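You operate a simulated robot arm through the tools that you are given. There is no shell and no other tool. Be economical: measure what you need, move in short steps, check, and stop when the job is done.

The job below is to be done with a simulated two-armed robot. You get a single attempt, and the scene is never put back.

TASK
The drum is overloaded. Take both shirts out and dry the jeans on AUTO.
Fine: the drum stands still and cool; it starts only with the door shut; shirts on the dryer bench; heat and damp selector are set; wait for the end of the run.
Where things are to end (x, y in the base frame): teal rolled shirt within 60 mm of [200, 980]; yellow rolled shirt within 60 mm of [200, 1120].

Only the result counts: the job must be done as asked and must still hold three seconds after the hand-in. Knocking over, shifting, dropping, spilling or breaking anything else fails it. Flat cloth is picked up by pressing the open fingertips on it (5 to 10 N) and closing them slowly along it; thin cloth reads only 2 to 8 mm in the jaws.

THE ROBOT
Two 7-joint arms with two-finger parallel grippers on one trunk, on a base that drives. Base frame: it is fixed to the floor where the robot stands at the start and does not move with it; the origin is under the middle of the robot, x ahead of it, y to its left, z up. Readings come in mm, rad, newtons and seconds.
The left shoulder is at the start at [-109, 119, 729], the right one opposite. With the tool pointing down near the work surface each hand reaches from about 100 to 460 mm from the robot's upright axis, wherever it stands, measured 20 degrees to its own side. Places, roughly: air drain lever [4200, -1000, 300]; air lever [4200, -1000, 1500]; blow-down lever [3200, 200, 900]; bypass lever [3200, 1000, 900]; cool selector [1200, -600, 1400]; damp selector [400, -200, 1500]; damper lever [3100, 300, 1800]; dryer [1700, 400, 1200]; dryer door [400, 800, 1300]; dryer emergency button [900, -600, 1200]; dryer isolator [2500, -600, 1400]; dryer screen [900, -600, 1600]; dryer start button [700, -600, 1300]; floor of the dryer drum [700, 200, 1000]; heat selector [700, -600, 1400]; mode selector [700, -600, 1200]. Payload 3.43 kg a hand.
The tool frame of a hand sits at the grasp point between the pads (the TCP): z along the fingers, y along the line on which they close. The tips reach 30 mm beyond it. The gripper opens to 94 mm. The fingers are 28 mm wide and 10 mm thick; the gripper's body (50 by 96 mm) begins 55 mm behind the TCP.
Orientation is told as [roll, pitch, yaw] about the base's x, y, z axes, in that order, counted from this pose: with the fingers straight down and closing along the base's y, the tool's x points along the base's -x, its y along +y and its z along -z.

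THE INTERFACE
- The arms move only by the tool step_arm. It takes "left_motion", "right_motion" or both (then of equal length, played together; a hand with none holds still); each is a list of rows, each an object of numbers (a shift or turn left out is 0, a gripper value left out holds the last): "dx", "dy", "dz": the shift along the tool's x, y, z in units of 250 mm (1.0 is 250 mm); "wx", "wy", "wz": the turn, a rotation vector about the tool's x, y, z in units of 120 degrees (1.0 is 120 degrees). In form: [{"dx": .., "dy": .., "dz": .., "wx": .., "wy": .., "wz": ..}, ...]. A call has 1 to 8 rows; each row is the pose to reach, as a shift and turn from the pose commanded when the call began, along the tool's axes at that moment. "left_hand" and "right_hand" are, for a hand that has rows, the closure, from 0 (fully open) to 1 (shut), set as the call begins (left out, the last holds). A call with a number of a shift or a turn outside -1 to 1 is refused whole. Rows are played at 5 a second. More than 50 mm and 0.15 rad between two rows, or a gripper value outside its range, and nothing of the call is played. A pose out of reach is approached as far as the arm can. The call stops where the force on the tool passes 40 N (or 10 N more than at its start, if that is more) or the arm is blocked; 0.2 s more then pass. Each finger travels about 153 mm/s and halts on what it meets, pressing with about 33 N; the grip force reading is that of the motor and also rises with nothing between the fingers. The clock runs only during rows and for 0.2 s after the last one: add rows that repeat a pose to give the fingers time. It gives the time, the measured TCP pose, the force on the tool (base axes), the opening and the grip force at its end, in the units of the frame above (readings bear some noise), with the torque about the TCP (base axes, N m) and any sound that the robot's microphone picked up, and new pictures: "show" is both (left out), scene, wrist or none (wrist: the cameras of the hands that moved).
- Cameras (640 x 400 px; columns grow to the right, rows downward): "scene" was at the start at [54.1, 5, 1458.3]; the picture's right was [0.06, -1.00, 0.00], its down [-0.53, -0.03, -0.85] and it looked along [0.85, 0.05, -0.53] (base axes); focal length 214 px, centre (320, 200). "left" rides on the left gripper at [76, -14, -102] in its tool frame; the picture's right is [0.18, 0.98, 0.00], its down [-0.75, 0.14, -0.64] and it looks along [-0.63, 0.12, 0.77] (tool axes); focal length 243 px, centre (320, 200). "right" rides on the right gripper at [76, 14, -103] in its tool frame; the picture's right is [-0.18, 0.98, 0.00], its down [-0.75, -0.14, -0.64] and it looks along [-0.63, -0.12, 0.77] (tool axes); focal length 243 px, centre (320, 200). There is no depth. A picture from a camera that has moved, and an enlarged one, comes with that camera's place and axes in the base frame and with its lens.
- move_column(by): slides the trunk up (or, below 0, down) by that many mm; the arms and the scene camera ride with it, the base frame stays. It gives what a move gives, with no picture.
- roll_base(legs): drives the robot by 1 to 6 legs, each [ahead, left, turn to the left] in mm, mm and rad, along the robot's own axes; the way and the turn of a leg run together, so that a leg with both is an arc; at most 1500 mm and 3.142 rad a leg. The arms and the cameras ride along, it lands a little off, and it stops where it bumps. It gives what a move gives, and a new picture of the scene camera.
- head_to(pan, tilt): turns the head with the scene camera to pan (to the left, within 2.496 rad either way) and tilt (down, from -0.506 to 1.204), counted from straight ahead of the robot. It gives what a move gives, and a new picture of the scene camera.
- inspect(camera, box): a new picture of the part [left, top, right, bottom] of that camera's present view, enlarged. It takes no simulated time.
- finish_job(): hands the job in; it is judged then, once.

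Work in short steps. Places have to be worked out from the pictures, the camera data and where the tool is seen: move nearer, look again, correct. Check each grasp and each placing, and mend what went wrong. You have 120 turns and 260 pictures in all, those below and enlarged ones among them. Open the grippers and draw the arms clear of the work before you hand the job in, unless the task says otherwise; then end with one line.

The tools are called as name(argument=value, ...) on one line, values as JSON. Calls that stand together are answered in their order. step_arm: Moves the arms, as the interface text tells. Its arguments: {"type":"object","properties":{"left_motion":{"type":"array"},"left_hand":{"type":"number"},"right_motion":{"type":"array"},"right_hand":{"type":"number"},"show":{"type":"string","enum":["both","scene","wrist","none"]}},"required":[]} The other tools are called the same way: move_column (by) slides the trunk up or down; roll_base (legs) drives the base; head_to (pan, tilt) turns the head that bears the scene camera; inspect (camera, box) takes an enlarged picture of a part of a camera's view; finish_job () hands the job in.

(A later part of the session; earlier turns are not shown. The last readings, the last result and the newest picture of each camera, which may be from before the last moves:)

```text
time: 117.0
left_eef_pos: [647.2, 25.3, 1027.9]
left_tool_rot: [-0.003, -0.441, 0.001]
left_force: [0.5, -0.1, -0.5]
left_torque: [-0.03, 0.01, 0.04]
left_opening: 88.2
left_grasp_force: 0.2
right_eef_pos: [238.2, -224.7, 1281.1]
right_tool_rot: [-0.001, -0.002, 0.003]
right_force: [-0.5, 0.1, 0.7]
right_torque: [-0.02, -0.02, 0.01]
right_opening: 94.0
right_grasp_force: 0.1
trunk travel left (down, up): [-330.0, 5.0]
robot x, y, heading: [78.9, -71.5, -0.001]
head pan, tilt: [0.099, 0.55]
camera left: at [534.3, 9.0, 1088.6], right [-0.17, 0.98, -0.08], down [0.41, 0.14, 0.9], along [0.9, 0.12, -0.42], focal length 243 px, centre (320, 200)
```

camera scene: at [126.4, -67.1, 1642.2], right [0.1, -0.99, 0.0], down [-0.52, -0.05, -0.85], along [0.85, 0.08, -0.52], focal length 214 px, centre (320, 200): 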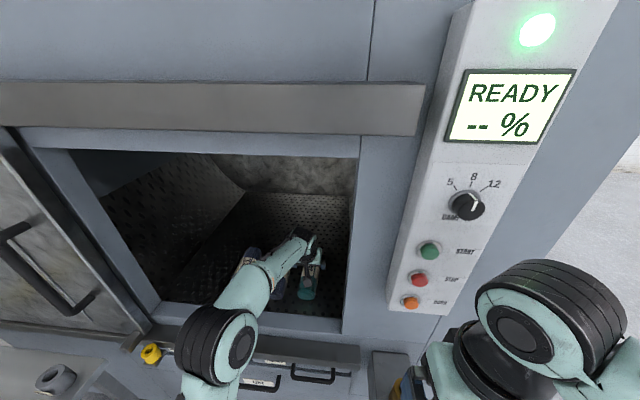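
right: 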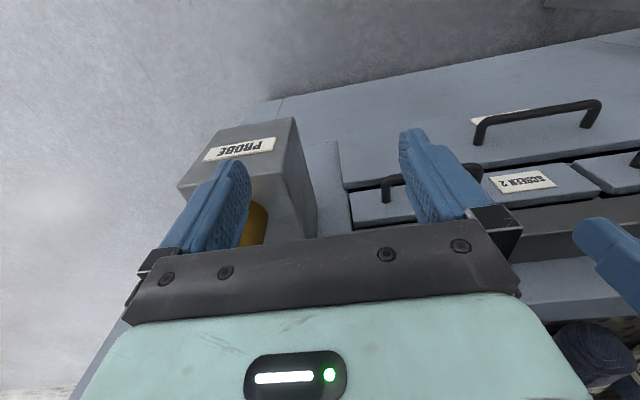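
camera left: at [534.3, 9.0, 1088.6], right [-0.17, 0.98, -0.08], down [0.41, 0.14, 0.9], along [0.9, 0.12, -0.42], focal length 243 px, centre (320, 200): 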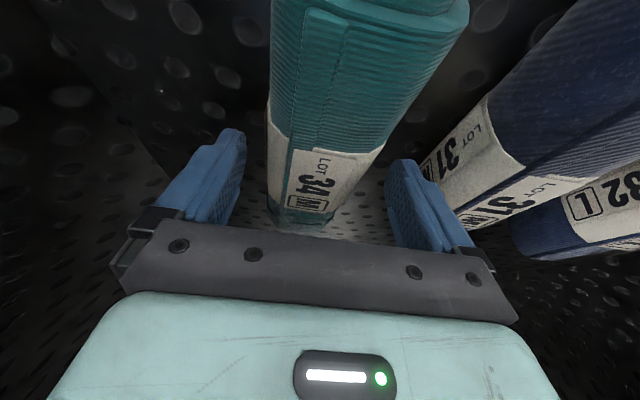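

Proceed down 28 mm, then close.

step_arm(left_motion=[{"dx": 0.024, "dz": 0.051, "dy": -0.008}, {"dx": 0.048, "dz": 0.101, "dy": -0.008}], show="wrist")

step_arm(left_motion=[{}, {}, {}, {}], left_hand=1.0, show="none")

step_arm(left_motion=[{"dx": -0.055, "dz": -0.118}, {"dx": -0.11, "dz": -0.235}, {"dx": -0.165, "dz": -0.353}, {"dx": -0.2215, "dz": -0.47}, {"dx": -0.2215, "dz": -0.47}], show="wrist")

```text
time: 117.6
left_eef_pos: [647.6, 22.1, 998.8]
left_tool_rot: [-0.001, -0.44, -0.001]
left_force: [0.1, 0.3, 0.3]
left_torque: [0.0, -0.01, 0.02]
left_opening: 88.6
left_grasp_force: 0.0
right_eef_pos: [236.6, -224.9, 1280.3]
right_tool_rot: [-0.001, -0.001, 0.002]
right_force: [-0.1, -0.3, 0.0]
right_torque: [0.0, 0.03, -0.04]
right_opening: 94.0
right_grasp_force: 0.1
trunk travel left (down, up): [-330.0, 5.0]
robot x, y, heading: [84.0, -75.9, 0.001]
head pan, tilt: [0.099, 0.55]
camera left: at [534.3, 6.5, 1060.8], right [-0.17, 0.98, -0.08], down [0.41, 0.14, 0.9], along [0.9, 0.12, -0.42], focal length 243 px, centre (320, 200)
```

left: 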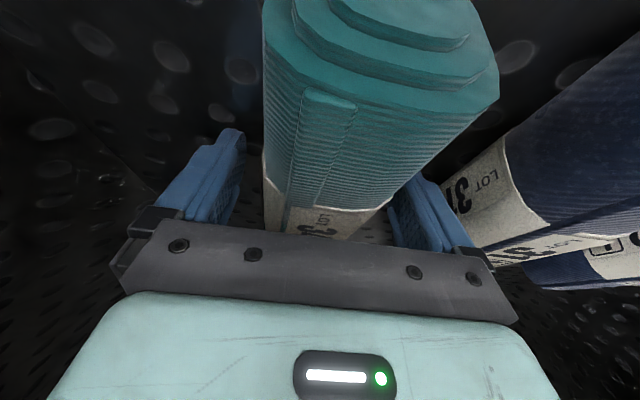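

```text
time: 118.6
left_eef_pos: [647.8, 21.8, 1000.0]
left_tool_rot: [-0.001, -0.438, 0.001]
left_force: [-1.1, -0.5, 0.1]
left_torque: [0.02, -0.04, -0.01]
left_opening: 64.1
left_grasp_force: 33.1
right_eef_pos: [237.1, -225.1, 1280.6]
right_tool_rot: [0.0, -0.003, 0.0]
right_force: [-0.2, 0.0, 0.3]
right_torque: [0.01, 0.0, 0.04]
right_opening: 93.8
right_grasp_force: 0.0
trunk travel left (down, up): [-330.0, 5.0]
robot x, y, heading: [77.5, -73.9, -0.001]
head pan, tilt: [0.099, 0.55]
```

```text
time: 119.8
left_eef_pos: [647.4, 23.0, 1129.3]
left_tool_rot: [0.0, -0.439, -0.002]
left_force: [-0.3, 0.6, -2.0]
left_torque: [0.05, 0.01, 0.02]
left_opening: 63.8
left_grasp_force: 33.2
right_eef_pos: [238.4, -224.6, 1281.2]
right_tool_rot: [0.0, -0.002, 0.003]
right_force: [0.1, 0.2, -0.1]
right_torque: [-0.03, 0.02, 0.0]
right_opening: 93.8
right_grasp_force: 0.0
trunk travel left (down, up): [-330.0, 5.0]
robot x, y, heading: [80.7, -77.7, -0.0]
head pan, tilt: [0.099, 0.55]
camera left: at [534.2, 7.2, 1190.5], right [-0.17, 0.98, -0.08], down [0.41, 0.14, 0.9], along [0.9, 0.12, -0.43], focal length 243 px, centre (320, 200)
```

left: 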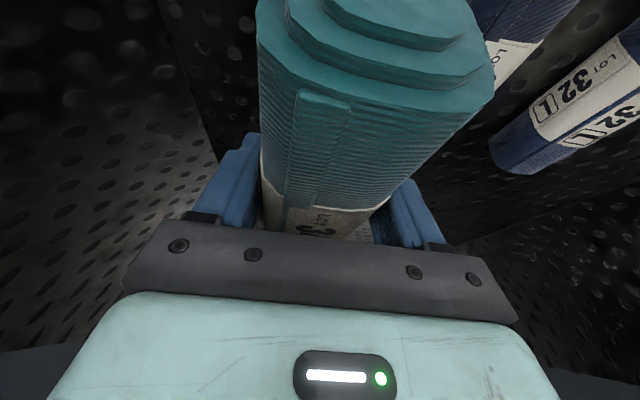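

Teal held (64 mm). Drive back and left to the bench.

roll_base(legs=[[-465, 0, 0], [0, 955, 0]])

head_to(pan=0.4, tilt=0.8)

```text
time: 130.9
left_eef_pos: [181.5, 980.4, 1129.4]
left_tool_rot: [-0.002, -0.44, -0.004]
left_force: [-0.5, 0.5, -2.4]
left_torque: [0.0, 0.01, 0.01]
left_opening: 63.5
left_grasp_force: 32.8
right_eef_pos: [-229.7, 733.7, 1281.3]
right_tool_rot: [-0.001, -0.001, -0.002]
right_force: [0.1, -0.8, 0.7]
right_torque: [0.02, -0.03, 0.0]
right_opening: 94.2
right_grasp_force: 0.0
trunk travel left (down, up): [-330.0, 5.0]
robot x, y, heading: [-383.3, 884.9, -0.006]
head pan, tilt: [0.099, 0.55]
camera scene: at [-339.9, 892.3, 1642.2], right [0.1, -1.0, 0.0], down [-0.52, -0.05, -0.85], along [0.85, 0.08, -0.52], focal length 214 px, centre (320, 200)
```

scene: 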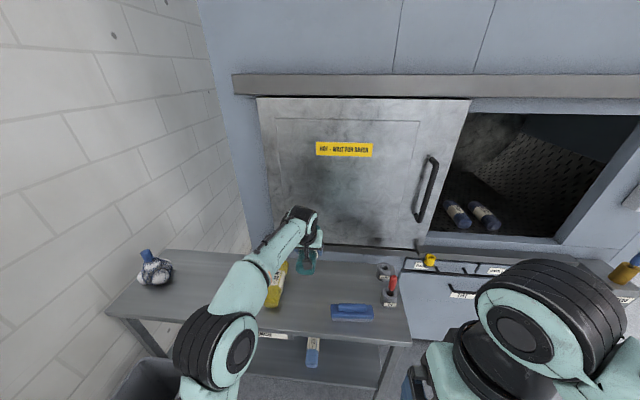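

```text
time: 131.7
left_eef_pos: [182.2, 980.6, 1128.9]
left_tool_rot: [0.001, -0.439, -0.002]
left_force: [-0.2, -0.6, -1.9]
left_torque: [-0.03, 0.01, -0.01]
left_opening: 63.7
left_grasp_force: 33.4
right_eef_pos: [-229.8, 735.0, 1280.7]
right_tool_rot: [0.0, -0.002, -0.003]
right_force: [0.2, 1.0, -0.3]
right_torque: [-0.01, 0.02, 0.01]
right_opening: 94.0
right_grasp_force: 0.0
trunk travel left (down, up): [-330.0, 5.0]
robot x, y, heading: [-388.1, 881.5, 0.002]
head pan, tilt: [0.4, 0.799]
camera scene: at [-354.8, 914.7, 1620.9], right [0.39, -0.92, 0.0], down [-0.66, -0.28, -0.7], along [0.64, 0.27, -0.72], focal length 214 px, centre (320, 200)
```

scene: 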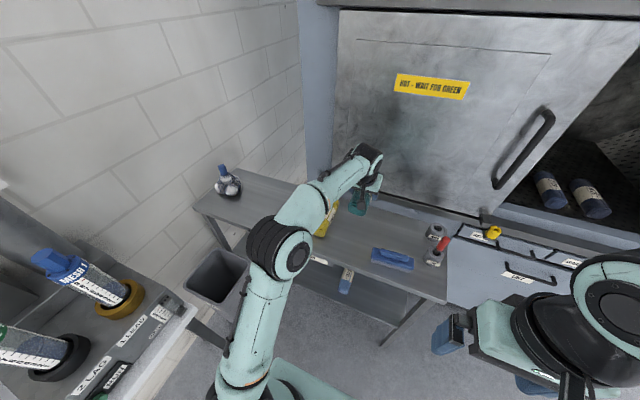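

In place over [182, 980]; yellow undisturbed. I lower 205 mm with 15 mm forward.

step_arm(left_motion=[{"dx": 0.059, "dz": 0.154}, {"dx": 0.118, "dz": 0.307}, {"dx": 0.177, "dz": 0.461}, {"dx": 0.236, "dz": 0.614}, {"dx": 0.295, "dz": 0.768}, {"dx": 0.295, "dz": 0.768}], show="scene")

step_arm(left_motion=[{"dx": 0.007, "dz": 0.0145}, {"dx": 0.0136, "dz": 0.029}, {"dx": 0.0136, "dz": 0.029}], show="wrist")

```text
time: 133.1
left_eef_pos: [195.1, 980.2, 923.8]
left_tool_rot: [0.0, -0.441, -0.003]
left_force: [-0.6, 0.6, -2.8]
left_torque: [-0.01, 0.02, 0.02]
left_opening: 63.3
left_grasp_force: 32.9
right_eef_pos: [-229.4, 733.8, 1281.1]
right_tool_rot: [-0.001, 0.0, -0.002]
right_force: [-0.1, 0.2, 1.2]
right_torque: [-0.03, 0.01, 0.02]
right_opening: 94.3
right_grasp_force: 0.1
trunk travel left (down, up): [-330.0, 5.0]
robot x, y, heading: [-387.2, 887.5, -0.005]
head pan, tilt: [0.4, 0.799]
camera scene: at [-355.2, 914.9, 1620.8], right [0.39, -0.92, 0.0], down [-0.66, -0.28, -0.7], along [0.64, 0.27, -0.72], focal length 214 px, centre (320, 200)
```

scene: 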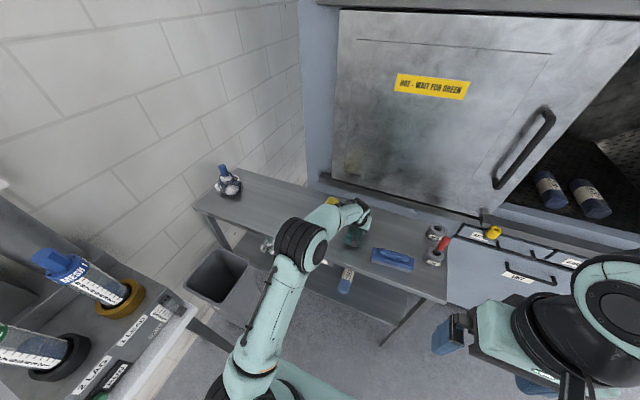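

```text
time: 133.9
left_eef_pos: [195.6, 980.1, 915.6]
left_tool_rot: [-0.002, -0.44, -0.004]
left_force: [-0.2, -0.4, -1.4]
left_torque: [0.0, 0.04, 0.02]
left_opening: 63.6
left_grasp_force: 33.2
right_eef_pos: [-229.5, 734.7, 1279.3]
right_tool_rot: [0.0, 0.0, -0.002]
right_force: [-0.9, 0.3, -0.1]
right_torque: [0.0, 0.01, 0.0]
right_opening: 94.1
right_grasp_force: 0.1
trunk travel left (down, up): [-330.0, 5.0]
robot x, y, heading: [-383.1, 885.9, -0.011]
head pan, tilt: [0.4, 0.799]
camera left: at [82.7, 964.9, 976.9], right [-0.16, 0.98, -0.08], down [0.41, 0.14, 0.9], along [0.9, 0.11, -0.42], focal length 243 px, centre (320, 200)
```

left: 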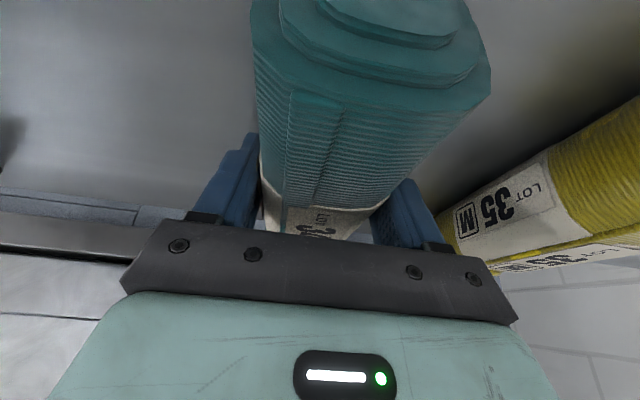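

Lower 2.5 mm, then open and lift away.

step_arm(left_motion=[{"dx": 0.0042, "dz": 0.009}, {"dx": 0.0042, "dz": 0.009}], show="none")

step_arm(left_motion=[{}, {}, {}], left_hand=0.0, show="none")

step_arm(left_motion=[{"dx": -0.04, "dz": -0.08}, {"dx": -0.11, "dz": -0.235}, {"dx": -0.18, "dz": -0.39}, {"dx": -0.25, "dz": -0.54}, {"dx": -0.32, "dz": -0.69}, {"dx": -0.366, "dz": -0.78}, {"dx": -0.366, "dz": -0.78}], show="both")

```text
time: 134.5
left_eef_pos: [196.9, 980.2, 915.3]
left_tool_rot: [-0.002, -0.444, -0.003]
left_force: [0.8, 1.4, 5.3]
left_torque: [-0.01, 0.16, 0.0]
left_opening: 63.6
left_grasp_force: 32.9
right_eef_pos: [-230.5, 733.8, 1281.0]
right_tool_rot: [-0.001, -0.002, -0.002]
right_force: [0.7, 0.0, 0.9]
right_torque: [-0.01, -0.01, -0.02]
right_opening: 93.7
right_grasp_force: 0.1
trunk travel left (down, up): [-330.0, 5.0]
robot x, y, heading: [-384.4, 885.0, 0.002]
head pan, tilt: [0.4, 0.799]
```

```text
time: 135.3
left_eef_pos: [196.8, 981.5, 913.6]
left_tool_rot: [0.0, -0.439, -0.003]
left_force: [-0.2, -0.9, 0.0]
left_torque: [-0.04, -0.03, 0.01]
left_opening: 94.1
left_grasp_force: 0.0
right_eef_pos: [-230.0, 735.1, 1280.3]
right_tool_rot: [-0.001, -0.002, -0.001]
right_force: [0.3, 0.2, 0.0]
right_torque: [-0.01, 0.04, -0.04]
right_opening: 94.2
right_grasp_force: 0.0
trunk travel left (down, up): [-330.0, 5.0]
robot x, y, heading: [-383.5, 884.8, -0.001]
head pan, tilt: [0.4, 0.799]
```

```text
time: 136.9
left_eef_pos: [195.2, 979.1, 1129.6]
left_tool_rot: [0.0, -0.44, -0.006]
left_force: [0.7, 0.7, -0.7]
left_torque: [0.01, -0.02, -0.01]
left_opening: 93.9
left_grasp_force: 0.0
right_eef_pos: [-229.7, 733.5, 1281.5]
right_tool_rot: [0.001, -0.001, -0.002]
right_force: [-0.8, -0.1, 0.2]
right_torque: [-0.01, 0.04, 0.0]
right_opening: 93.8
right_grasp_force: 0.0
trunk travel left (down, up): [-330.0, 5.0]
robot x, y, heading: [-383.5, 884.9, -0.001]
head pan, tilt: [0.4, 0.799]
camera scene: at [-355.0, 914.9, 1620.8], right [0.39, -0.92, 0.0], down [-0.66, -0.28, -0.7], along [0.64, 0.27, -0.72], focal length 214 px, centre (320, 200)
camera left: at [82.9, 964.4, 1190.8], right [-0.16, 0.98, -0.08], down [0.41, 0.14, 0.9], along [0.9, 0.11, -0.42], focal length 243 px, centre (320, 200)
```

scene: 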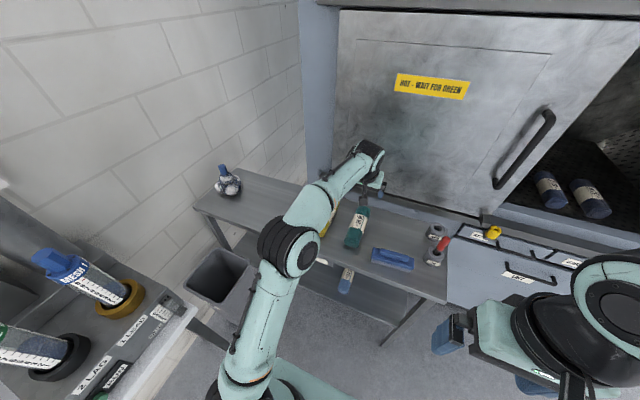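
left: 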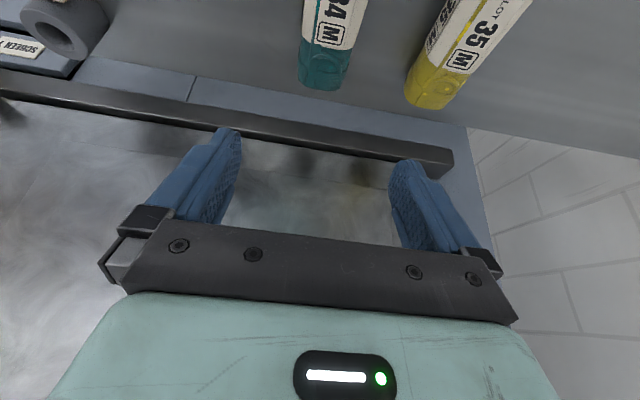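

Both shirts lie on the bench. Now the door: its handle bar is near [400, 557, 1100–1370]. I drive in front of it and turn the hand horizontal.

roll_base(legs=[[-80, 0, 0], [0, -422, 0]])

step_arm(left_motion=[{"dx": 0.08, "dz": -0.16}, {"dx": 0.16, "dz": -0.32}, {"dx": 0.24, "dz": -0.48}, {"dx": 0.32, "dz": -0.637}], show="none")

step_arm(left_motion=[{"wy": -0.07}, {"wy": -0.14}, {"wy": -0.21}, {"wy": -0.28}, {"wy": -0.35}, {"wy": -0.42}, {"wy": -0.48}, {"wy": -0.54}], show="both")

```text
time: 141.8
left_eef_pos: [117.2, 560.4, 1129.2]
left_tool_rot: [-0.001, -0.442, -0.002]
left_force: [0.1, -1.5, -1.1]
left_torque: [0.01, -0.05, -0.01]
left_opening: 93.9
left_grasp_force: 0.1
right_eef_pos: [-308.9, 312.6, 1281.3]
right_tool_rot: [0.0, -0.001, 0.002]
right_force: [-0.2, 0.8, 0.3]
right_torque: [0.02, 0.03, -0.02]
right_opening: 93.9
right_grasp_force: 0.0
trunk travel left (down, up): [-330.0, 5.0]
robot x, y, heading: [-461.1, 459.5, 0.002]
head pan, tilt: [0.4, 0.799]
camera scene: at [-434.5, 492.7, 1620.8], right [0.39, -0.92, 0.0], down [-0.66, -0.28, -0.7], along [0.64, 0.27, -0.72], focal length 214 px, centre (320, 200)
```

scene: 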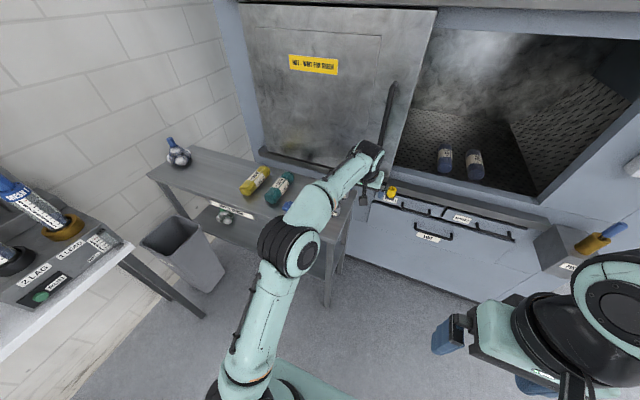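

```text
time: 142.8
left_eef_pos: [-24.2, 561.7, 1240.6]
left_tool_rot: [-0.002, -0.441, 0.0]
left_force: [-0.5, 0.2, -0.1]
left_torque: [-0.03, -0.02, 0.03]
left_opening: 94.2
left_grasp_force: 0.1
right_eef_pos: [-308.5, 313.5, 1280.2]
right_tool_rot: [0.0, -0.001, 0.001]
right_force: [0.5, 1.0, 0.8]
right_torque: [0.01, -0.03, 0.04]
right_opening: 94.1
right_grasp_force: 0.1
trunk travel left (down, up): [-330.0, 5.0]
robot x, y, heading: [-465.4, 463.3, -0.007]
head pan, tilt: [0.4, 0.799]
```

```text
time: 144.7
left_eef_pos: [-23.2, 558.9, 1239.6]
left_tool_rot: [-2.381, -1.567, 2.38]
left_force: [-0.2, -0.2, 0.2]
left_torque: [-0.03, 0.0, 0.0]
left_opening: 94.0
left_grasp_force: 0.1
right_eef_pos: [-307.7, 312.4, 1281.9]
right_tool_rot: [0.0, -0.003, 0.002]
right_force: [-0.8, -0.4, -0.8]
right_torque: [0.02, 0.0, -0.01]
right_opening: 93.9
right_grasp_force: 0.1
trunk travel left (down, up): [-330.0, 5.0]
robot x, y, heading: [-464.6, 462.3, 0.003]
head pan, tilt: [0.4, 0.799]
camera scene: at [-434.2, 492.6, 1620.8], right [0.39, -0.92, 0.0], down [-0.66, -0.28, -0.7], along [0.64, 0.27, -0.72], focal length 214 px, centre (320, 200)
camera left: at [-126.5, 543.7, 1163.7], right [0.0, 0.98, -0.19], down [-0.64, 0.14, 0.75], along [0.77, 0.12, 0.63], focal length 243 px, centre (320, 200)
```

scene: 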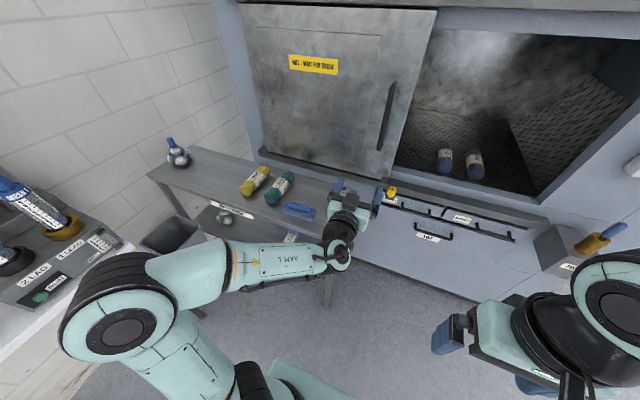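
left: 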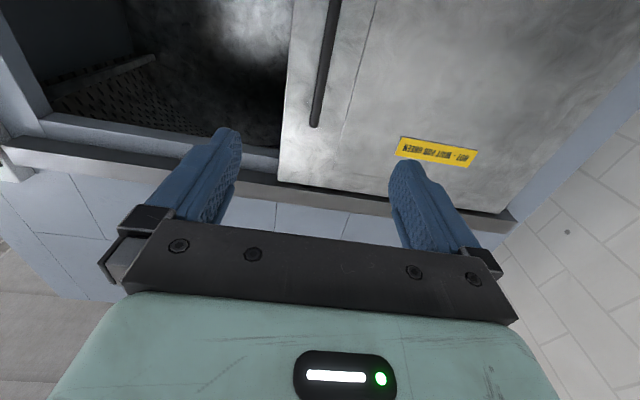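

Handle bar at about [400, 570]. The bench's near corner [33, 627] would be close to the base, so I stand at y≈330 and reach left with the arm.

roll_base(legs=[[0, -132, 0], [305, 0, 0]])

step_arm(left_motion=[{"dy": 0.14, "dz": 0.05}, {"dy": 0.29, "dz": 0.1}, {"dy": 0.43, "dz": 0.15}, {"dy": 0.572, "dz": 0.2}, {"dy": 0.572, "dz": 0.2}], show="both")

```text
time: 148.1
left_eef_pos: [281.0, 427.7, 1239.8]
left_tool_rot: [-2.377, -1.57, 2.377]
left_force: [-0.3, 0.2, -0.5]
left_torque: [-0.03, 0.02, 0.0]
left_opening: 94.4
left_grasp_force: 0.1
right_eef_pos: [-4.7, 180.4, 1280.3]
right_tool_rot: [-0.001, -0.001, 0.001]
right_force: [0.1, -0.2, 0.1]
right_torque: [-0.02, -0.03, -0.02]
right_opening: 93.9
right_grasp_force: 0.0
trunk travel left (down, up): [-330.0, 5.0]
robot x, y, heading: [-160.0, 328.2, -0.005]
head pan, tilt: [0.4, 0.799]
camera scene: at [-130.3, 360.4, 1620.6], right [0.39, -0.92, 0.0], down [-0.66, -0.28, -0.7], along [0.64, 0.27, -0.72], focal length 214 px, centre (320, 200)
```

scene: 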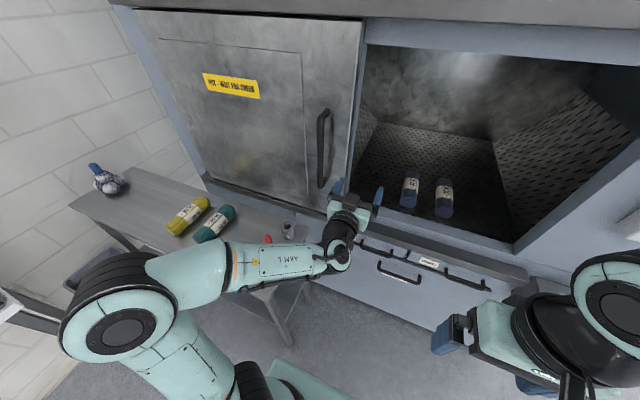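

```text
time: 149.3
left_eef_pos: [332.0, 569.4, 1236.7]
left_tool_rot: [0.977, -1.571, -0.978]
left_force: [0.1, 0.1, -0.2]
left_torque: [0.0, -0.01, 0.04]
left_opening: 94.2
left_grasp_force: 0.1
left hand out of reach, approached as far as the arm can: row 3
right_eef_pos: [-3.1, 178.3, 1279.7]
right_tool_rot: [0.0, -0.002, 0.001]
right_force: [0.1, -0.6, -0.3]
right_torque: [0.04, -0.04, 0.01]
right_opening: 94.2
right_grasp_force: 0.0
trunk travel left (down, up): [-330.0, 5.0]
robot x, y, heading: [-162.3, 331.7, -0.001]
head pan, tilt: [0.4, 0.799]
camera scene: at [-128.4, 357.8, 1620.9], right [0.39, -0.92, 0.0], down [-0.66, -0.28, -0.7], along [0.64, 0.27, -0.72], focal length 214 px, centre (320, 200)
camera left: at [229.0, 552.9, 1163.0], right [0.0, 0.98, -0.18], down [-0.64, 0.14, 0.75], along [0.77, 0.12, 0.63], focal length 243 px, centre (320, 200)
```

scene: 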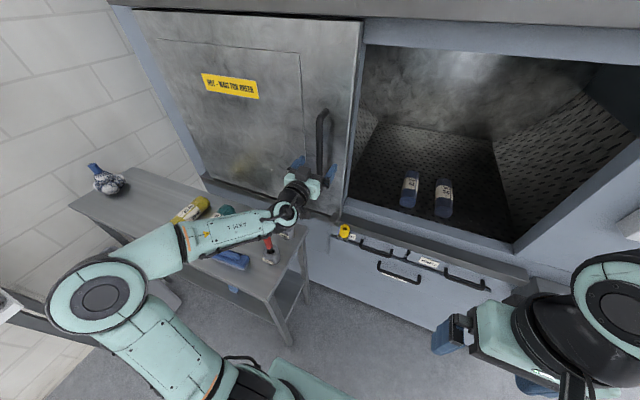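
left: 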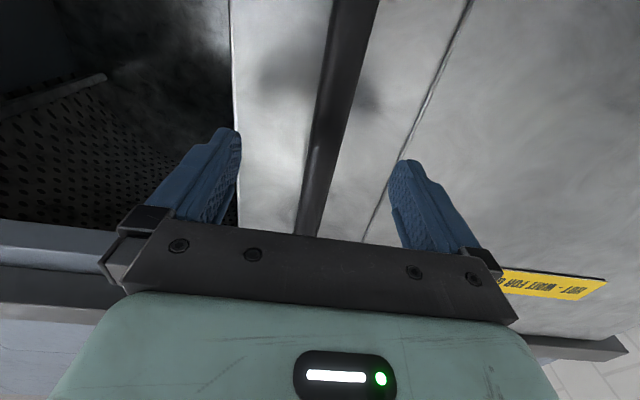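

The bar is between the fingers (y≈574). I advance 55 mm and close on it.

step_arm(left_motion=[{"dz": 0.08, "dy": 0.016}, {"dz": 0.15, "dy": 0.016}, {"dz": 0.22, "dy": 0.016}, {"dz": 0.22, "dy": 0.016}], show="wrist")

step_arm(left_motion=[{}, {}, {}, {}], left_hand=1.0, show="both")

```text
time: 150.3
left_eef_pos: [383.8, 575.4, 1239.8]
left_tool_rot: [-2.351, -1.569, 2.35]
left_force: [-19.8, 1.3, -0.8]
left_torque: [-0.23, 0.29, 0.38]
left_opening: 93.7
left_grasp_force: 0.0
right_eef_pos: [-7.0, 180.0, 1281.4]
right_tool_rot: [0.001, -0.003, 0.002]
right_force: [0.2, -0.6, -0.8]
right_torque: [-0.02, 0.02, -0.03]
right_opening: 94.1
right_grasp_force: 0.0
trunk travel left (down, up): [-330.0, 5.0]
robot x, y, heading: [-162.1, 328.6, 0.004]
head pan, tilt: [0.4, 0.799]
camera left: at [280.2, 558.6, 1164.6], right [0.0, 0.98, -0.19], down [-0.64, 0.14, 0.75], along [0.77, 0.12, 0.63], focal length 243 px, centre (320, 200)
```

left: 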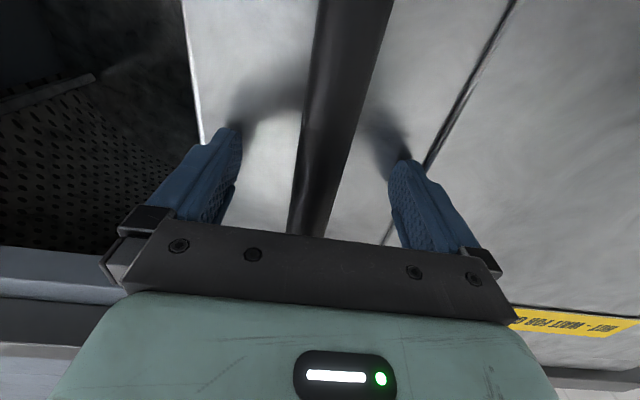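

```text
time: 151.3
left_eef_pos: [384.2, 573.0, 1241.1]
left_tool_rot: [3.134, -1.566, -3.137]
left_force: [-20.5, -4.6, 0.1]
left_torque: [0.04, 0.51, -0.05]
left_opening: 24.2
left_grasp_force: 45.2
right_eef_pos: [-8.2, 180.1, 1281.2]
right_tool_rot: [0.003, -0.006, 0.002]
right_force: [-0.1, -0.7, 0.8]
right_torque: [0.03, 0.01, -0.03]
right_opening: 93.8
right_grasp_force: 0.1
trunk travel left (down, up): [-330.0, 5.0]
robot x, y, heading: [-162.6, 326.8, 0.005]
head pan, tilt: [0.4, 0.799]
camera scene: at [-134.2, 359.3, 1620.9], right [0.39, -0.92, 0.0], down [-0.66, -0.28, -0.7], along [0.64, 0.27, -0.71], focal length 214 px, centre (320, 200)
camera left: at [280.2, 557.1, 1165.5], right [0.0, 0.98, -0.18], down [-0.64, 0.14, 0.75], along [0.76, 0.12, 0.63], focal length 243 px, centre (320, 200)
```

scene: 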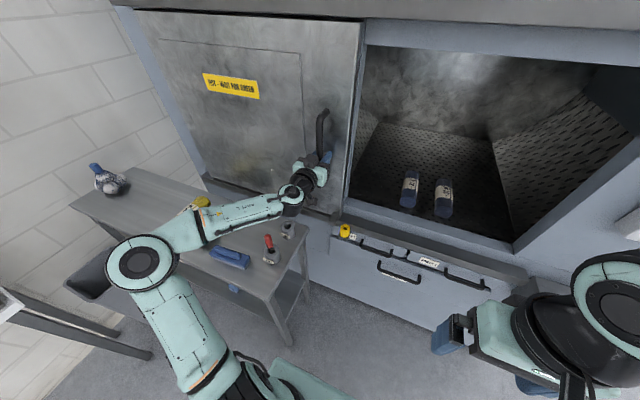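
left: 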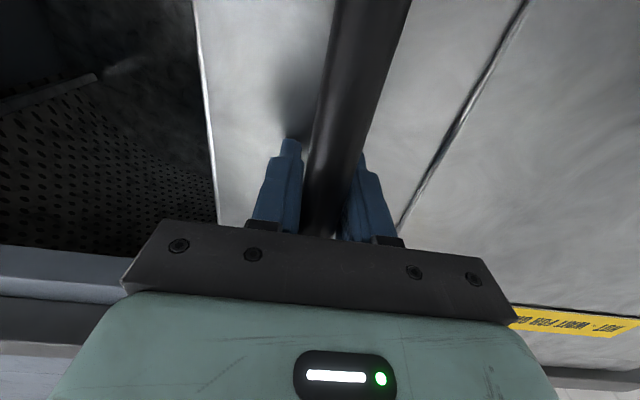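

Gripped (24 mm). I ease 5 mm off the door face and slide it right 240 mm with the arm.

step_arm(left_motion=[{"dz": -0.02}, {"dz": -0.02, "dy": -0.06}, {"dz": -0.02, "dy": -0.16}, {"dz": -0.02, "dy": -0.3}, {"dz": -0.02, "dy": -0.45}, {"dz": -0.02, "dy": -0.62}, {"dz": -0.02, "dy": -0.79}, {"dz": -0.02, "dy": -0.96}], show="both")

```text
time: 153.1
left_eef_pos: [381.7, 486.3, 1242.7]
left_tool_rot: [3.052, -1.567, -3.052]
left_force: [18.2, -5.7, 26.0]
left_torque: [-0.09, 0.98, 0.08]
left_opening: 24.2
left_grasp_force: 44.9
left hand out of reach, approached as far as the arm can: row 5, 6, 7, 8
right_eef_pos: [-2.7, 178.8, 1281.2]
right_tool_rot: [0.003, -0.001, 0.002]
right_force: [0.4, 1.1, 0.5]
right_torque: [0.01, -0.01, -0.04]
right_opening: 94.1
right_grasp_force: 0.0
trunk travel left (down, up): [-330.0, 5.0]
robot x, y, heading: [-164.8, 327.2, 0.005]
head pan, tilt: [0.4, 0.799]
camera scene: at [-128.5, 358.7, 1620.9], right [0.39, -0.92, 0.0], down [-0.66, -0.28, -0.7], along [0.64, 0.27, -0.72], focal length 214 px, centre (320, 200)
camera left: at [279.6, 470.2, 1165.2], right [0.0, 0.98, -0.18], down [-0.64, 0.14, 0.75], along [0.76, 0.12, 0.63], focal length 243 px, centre (320, 200)
```

scene: 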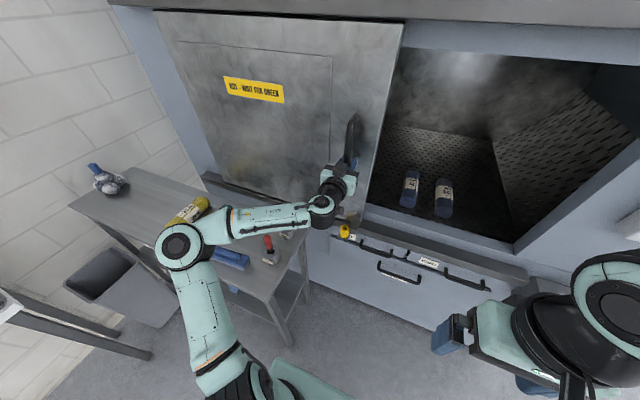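
left: 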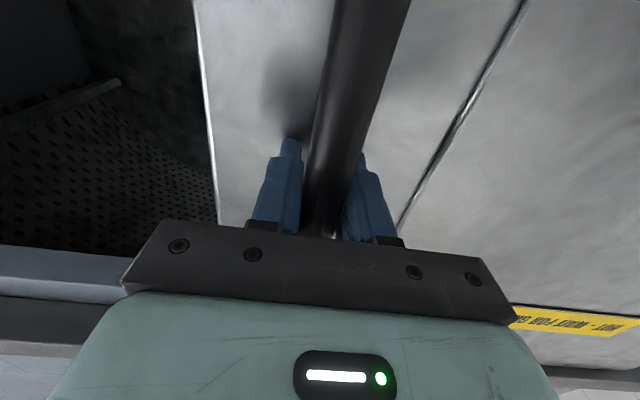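

The door slides. The arm's configuration limits it, so now I drag it with the base to the right, 200 mm first.

roll_base(legs=[[0, -200, 0]])

```text
time: 155.5
left_eef_pos: [381.6, 288.6, 1240.6]
left_tool_rot: [3.13, -1.567, -3.136]
left_force: [13.3, -2.7, 22.6]
left_torque: [-0.16, 0.11, -0.15]
left_opening: 24.4
left_grasp_force: 44.9
right_eef_pos: [-2.8, -18.8, 1281.3]
right_tool_rot: [0.001, -0.002, 0.001]
right_force: [-0.6, -0.2, -0.4]
right_torque: [0.04, 0.0, 0.01]
right_opening: 94.0
right_grasp_force: 0.0
trunk travel left (down, up): [-330.0, 5.0]
robot x, y, heading: [-160.4, 131.9, 0.001]
head pan, tilt: [0.4, 0.799]
camera scene: at [-128.9, 161.1, 1620.9], right [0.39, -0.92, 0.0], down [-0.66, -0.28, -0.7], along [0.64, 0.27, -0.72], focal length 214 px, centre (320, 200)
```

scene: 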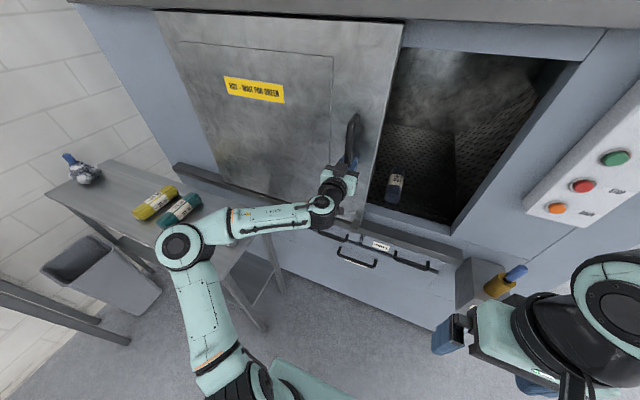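

It follows well. Another 220 mm.

roll_base(legs=[[0, -220, 0]])

```text
time: 158.0
left_eef_pos: [381.4, 66.9, 1240.6]
left_tool_rot: [-3.023, -1.569, 3.014]
left_force: [8.0, -3.7, 6.3]
left_torque: [0.0, 0.23, -0.2]
left_opening: 24.2
left_grasp_force: 45.1
right_eef_pos: [-3.6, -237.4, 1280.9]
right_tool_rot: [0.002, -0.002, 0.003]
right_force: [0.2, 0.1, -0.8]
right_torque: [-0.02, 0.0, 0.01]
right_opening: 93.9
right_grasp_force: 0.0
trunk travel left (down, up): [-330.0, 5.0]
robot x, y, heading: [-159.2, -88.2, 0.0]
head pan, tilt: [0.4, 0.799]
camera scene: at [-128.6, -57.3, 1620.8], right [0.39, -0.92, 0.0], down [-0.66, -0.28, -0.7], along [0.64, 0.27, -0.72], focal length 214 px, centre (320, 200)
```

scene: 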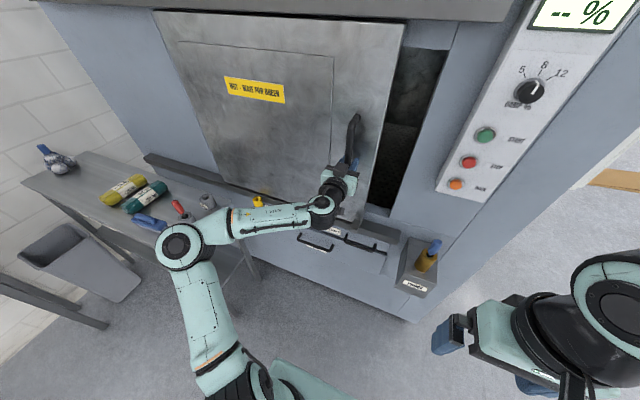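

About 90 mm still open. I go 60 mm, watching.

roll_base(legs=[[0, -60, 0]])

roll_base(legs=[[0, -30, 0]])

```text
time: 159.2
left_eef_pos: [382.0, 7.5, 1240.1]
left_tool_rot: [-2.792, -1.567, 2.782]
left_force: [5.0, -1.4, 1.8]
left_torque: [0.03, 0.28, -0.27]
left_opening: 24.3
left_grasp_force: 44.8
right_eef_pos: [-2.3, -296.8, 1280.4]
right_tool_rot: [0.001, -0.001, 0.001]
right_force: [-0.7, -0.1, 0.5]
right_torque: [0.0, 0.01, 0.0]
right_opening: 94.3
right_grasp_force: 0.0
trunk travel left (down, up): [-330.0, 5.0]
robot x, y, heading: [-160.8, -144.1, 0.002]
head pan, tilt: [0.4, 0.799]
camera scene: at [-128.7, -116.2, 1620.8], right [0.39, -0.92, 0.0], down [-0.66, -0.28, -0.7], along [0.64, 0.27, -0.72], focal length 214 px, centre (320, 200)
```

scene: 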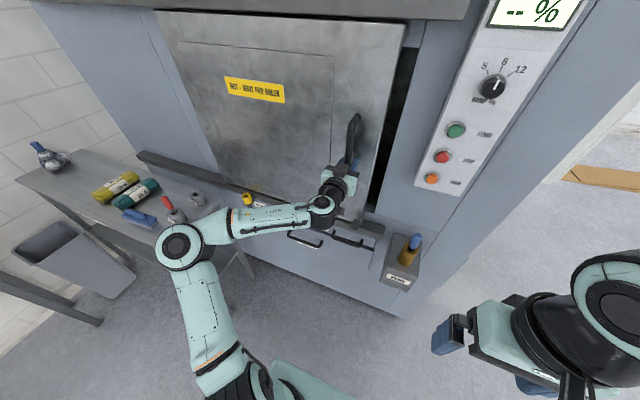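

```text
time: 160.2
left_eef_pos: [381.3, -20.9, 1239.5]
left_tool_rot: [-2.599, -1.567, 2.593]
left_force: [2.2, 2.0, 0.5]
left_torque: [0.06, -0.13, -0.4]
left_opening: 24.3
left_grasp_force: 44.8
right_eef_pos: [-3.4, -324.6, 1280.6]
right_tool_rot: [0.0, -0.001, 0.001]
right_force: [0.0, 0.0, -0.1]
right_torque: [-0.03, -0.02, -0.01]
right_opening: 93.9
right_grasp_force: 0.0
trunk travel left (down, up): [-330.0, 5.0]
robot x, y, heading: [-161.6, -176.9, -0.003]
head pan, tilt: [0.4, 0.799]
camera scene: at [-129.2, -144.5, 1620.8], right [0.39, -0.92, 0.0], down [-0.66, -0.28, -0.7], along [0.64, 0.27, -0.72], focal length 214 px, centre (320, 200)
```

scene: 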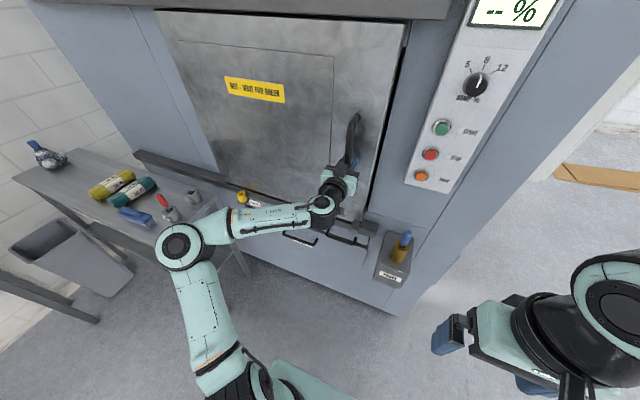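

Almost shut with no resistance yet. I push on in 15 mm steps until it stops.

roll_base(legs=[[0, -15, 0]])

roll_base(legs=[[0, -12, 0]])

```text
time: 161.0
left_eef_pos: [382.1, -36.7, 1240.7]
left_tool_rot: [-2.697, -1.567, 2.688]
left_force: [2.6, -3.7, -0.3]
left_torque: [0.07, 0.24, -0.29]
left_opening: 24.4
left_grasp_force: 45.2
right_eef_pos: [-4.1, -339.5, 1280.3]
right_tool_rot: [-0.001, -0.002, 0.003]
right_force: [0.2, 0.1, 0.1]
right_torque: [-0.01, -0.01, 0.04]
right_opening: 94.2
right_grasp_force: 0.0
trunk travel left (down, up): [-330.0, 5.0]
robot x, y, heading: [-156.1, -189.8, -0.006]
head pan, tilt: [0.4, 0.799]
camera scene: at [-129.2, -160.2, 1620.8], right [0.39, -0.92, 0.0], down [-0.66, -0.28, -0.7], along [0.64, 0.27, -0.72], focal length 214 px, centre (320, 200)
```

scene: 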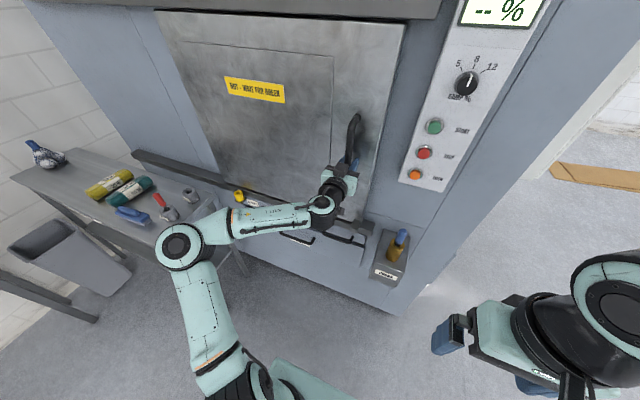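

```text
time: 161.8
left_eef_pos: [381.7, -50.3, 1239.9]
left_tool_rot: [-2.736, -1.568, 2.722]
left_force: [3.3, -4.1, -0.1]
left_torque: [0.08, 0.32, -0.3]
left_opening: 24.3
left_grasp_force: 45.1
right_eef_pos: [-4.2, -352.9, 1280.9]
right_tool_rot: [-0.001, -0.003, 0.002]
right_force: [0.1, 0.5, 0.8]
right_torque: [0.01, 0.02, 0.01]
right_opening: 93.9
right_grasp_force: 0.1
trunk travel left (down, up): [-330.0, 5.0]
robot x, y, heading: [-160.6, -203.2, 0.001]
head pan, tilt: [0.4, 0.799]
camera scene: at [-129.0, -172.6, 1620.8], right [0.39, -0.92, 0.0], down [-0.66, -0.28, -0.7], along [0.64, 0.27, -0.72], focal length 214 px, centre (320, 200)
```

scene: 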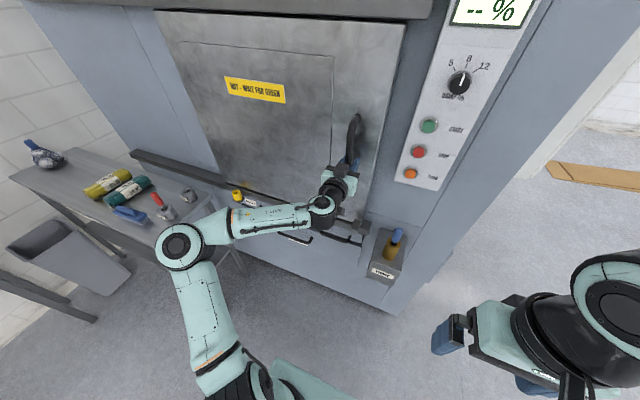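

Still no stop. Further 20 mm steps.

roll_base(legs=[[0, -20, 0]])

roll_base(legs=[[0, -20, 0]])

```text
time: 162.7
left_eef_pos: [381.2, -66.3, 1240.0]
left_tool_rot: [-2.42, -1.567, 2.408]
left_force: [3.8, 16.0, 3.0]
left_torque: [0.18, -0.39, -0.61]
left_opening: 24.4
left_grasp_force: 45.2
right_eef_pos: [-3.8, -370.9, 1281.3]
right_tool_rot: [-0.002, -0.002, 0.0]
right_force: [-0.4, -0.6, 0.4]
right_torque: [0.04, -0.01, -0.02]
right_opening: 93.9
right_grasp_force: 0.0
trunk travel left (down, up): [-330.0, 5.0]
robot x, y, heading: [-160.1, -221.7, 0.003]
head pan, tilt: [0.4, 0.799]
camera scene: at [-129.5, -190.0, 1620.8], right [0.39, -0.92, 0.0], down [-0.66, -0.28, -0.7], along [0.64, 0.27, -0.72], focal length 214 px, centre (320, 200)
```

scene: 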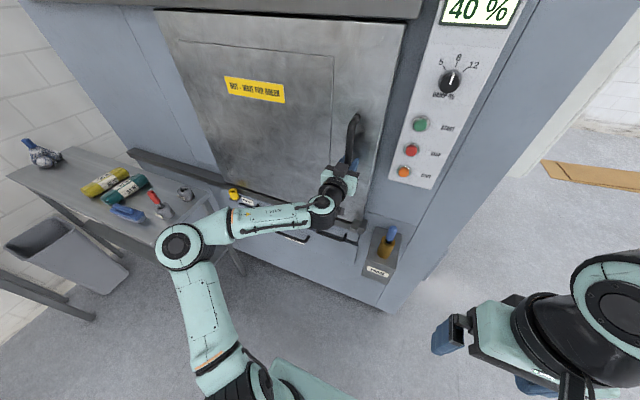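

```text
time: 163.6
left_eef_pos: [382.5, -65.5, 1239.1]
left_tool_rot: [-2.864, -1.566, 2.902]
left_force: [-9.7, 9.5, -0.5]
left_torque: [-0.02, -0.46, 0.12]
left_opening: 24.2
left_grasp_force: 44.7
right_eef_pos: [-6.7, -385.4, 1281.2]
right_tool_rot: [0.0, -0.004, 0.007]
right_force: [-0.1, -0.2, -0.6]
right_torque: [0.02, 0.03, -0.01]
right_opening: 94.1
right_grasp_force: 0.1
trunk travel left (down, up): [-330.0, 5.0]
robot x, y, heading: [-163.6, -241.5, 0.006]
head pan, tilt: [0.4, 0.799]
stopped in leg 1: the force on the tool passed its limit at 48 N (the readings are from after the stop); the commanded pose is now the measured one
camera scene: at [-132.3, -206.6, 1620.8], right [0.39, -0.92, 0.0], down [-0.66, -0.28, -0.7], along [0.64, 0.27, -0.72], focal length 214 px, centre (320, 200)
```

scene: 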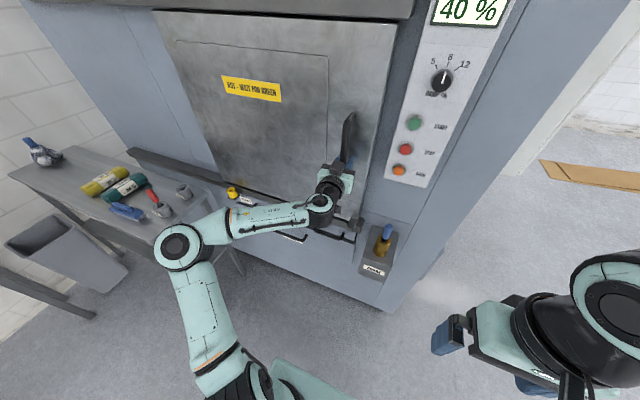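

The door is shut against its stop and the damp now reads 40 %. I let go of the handle and back out.

step_arm(left_motion=[{}, {}, {}, {"dz": -0.15}, {"dz": -0.3}, {"dz": -0.45}], left_hand=0.0, show="wrist")

roll_base(legs=[[-150, 0, 0]])

head_to(pan=0.0, tilt=0.3)

```text
time: 165.0
left_eef_pos: [270.6, -71.4, 1239.6]
left_tool_rot: [-2.977, -1.566, 3.005]
left_force: [-0.5, 0.7, -0.8]
left_torque: [0.02, -0.01, -0.01]
left_opening: 94.1
left_grasp_force: 0.0
right_eef_pos: [-5.2, -387.4, 1281.6]
right_tool_rot: [0.0, -0.002, 0.006]
right_force: [-0.6, 0.2, 0.3]
right_torque: [-0.01, -0.01, -0.02]
right_opening: 94.0
right_grasp_force: 0.1
trunk travel left (down, up): [-330.0, 5.0]
robot x, y, heading: [-160.1, -238.6, 0.0]
head pan, tilt: [0.4, 0.799]
camera left: at [167.7, -91.6, 1164.4], right [-0.03, 0.98, -0.18], down [-0.65, 0.12, 0.75], along [0.76, 0.14, 0.63], focal length 243 px, centre (320, 200)
```

left: 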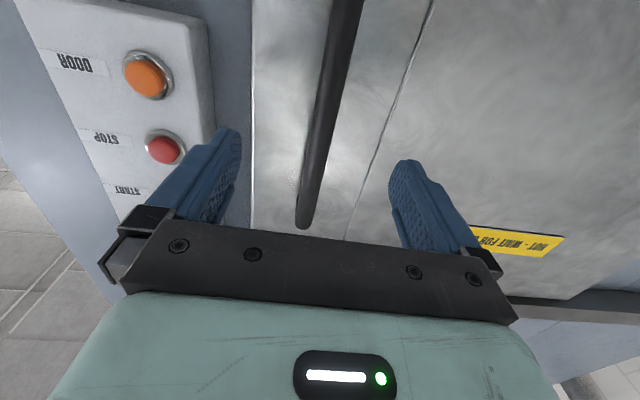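

```text
time: 166.4
left_eef_pos: [123.6, -73.4, 1239.9]
left_tool_rot: [-2.966, -1.568, 2.995]
left_force: [-0.1, -0.5, -1.4]
left_torque: [0.0, -0.01, 0.0]
left_opening: 93.9
left_grasp_force: 0.1
right_eef_pos: [-152.0, -388.6, 1280.6]
right_tool_rot: [0.0, -0.003, 0.005]
right_force: [0.0, 0.3, -0.2]
right_torque: [-0.02, -0.02, -0.01]
right_opening: 94.2
right_grasp_force: 0.0
trunk travel left (down, up): [-330.0, 5.0]
robot x, y, heading: [-310.2, -239.3, 0.001]
head pan, tilt: [0.4, 0.799]
camera scene: at [-279.1, -208.0, 1621.1], right [0.39, -0.92, 0.0], down [-0.66, -0.28, -0.7], along [0.64, 0.27, -0.72], focal length 214 px, centre (320, 200)
```

scene: 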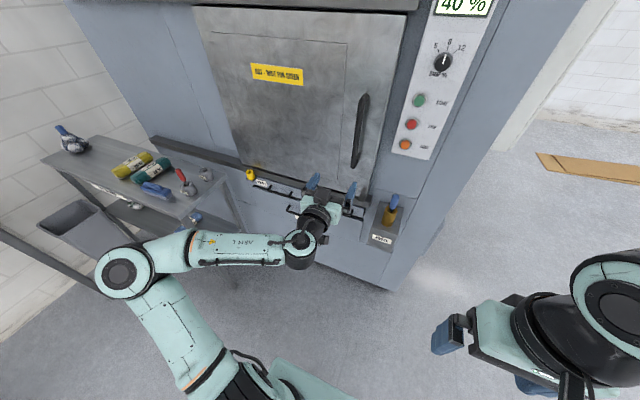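

```text
time: 167.3
left_eef_pos: [121.1, -72.5, 1239.0]
left_tool_rot: [-2.953, -1.569, 2.98]
left_force: [0.2, 0.6, 0.3]
left_torque: [0.01, 0.0, 0.0]
left_opening: 94.0
left_grasp_force: 0.0
right_eef_pos: [-152.5, -387.7, 1280.5]
right_tool_rot: [-0.001, -0.004, 0.005]
right_force: [-0.5, 0.0, -0.7]
right_torque: [0.0, 0.02, -0.01]
right_opening: 94.0
right_grasp_force: 0.0
trunk travel left (down, up): [-330.0, 5.0]
robot x, y, heading: [-312.8, -238.7, 0.003]
head pan, tilt: [0.0, 0.3]
camera scene: at [-260.4, -239.2, 1665.1], right [0.0, -1.0, 0.0], down [-0.3, 0.0, -0.95], along [0.95, 0.0, -0.3], focal length 214 px, centre (320, 200)
```

scene: 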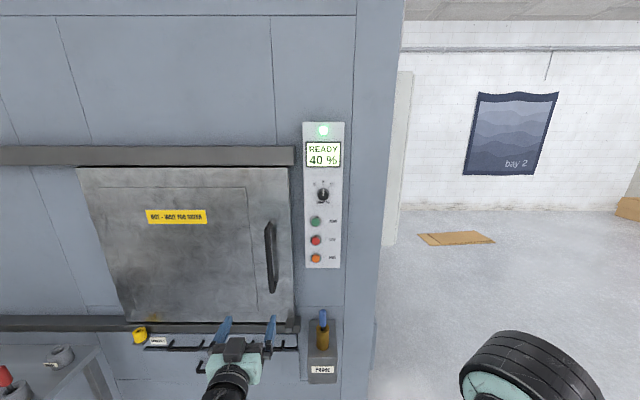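

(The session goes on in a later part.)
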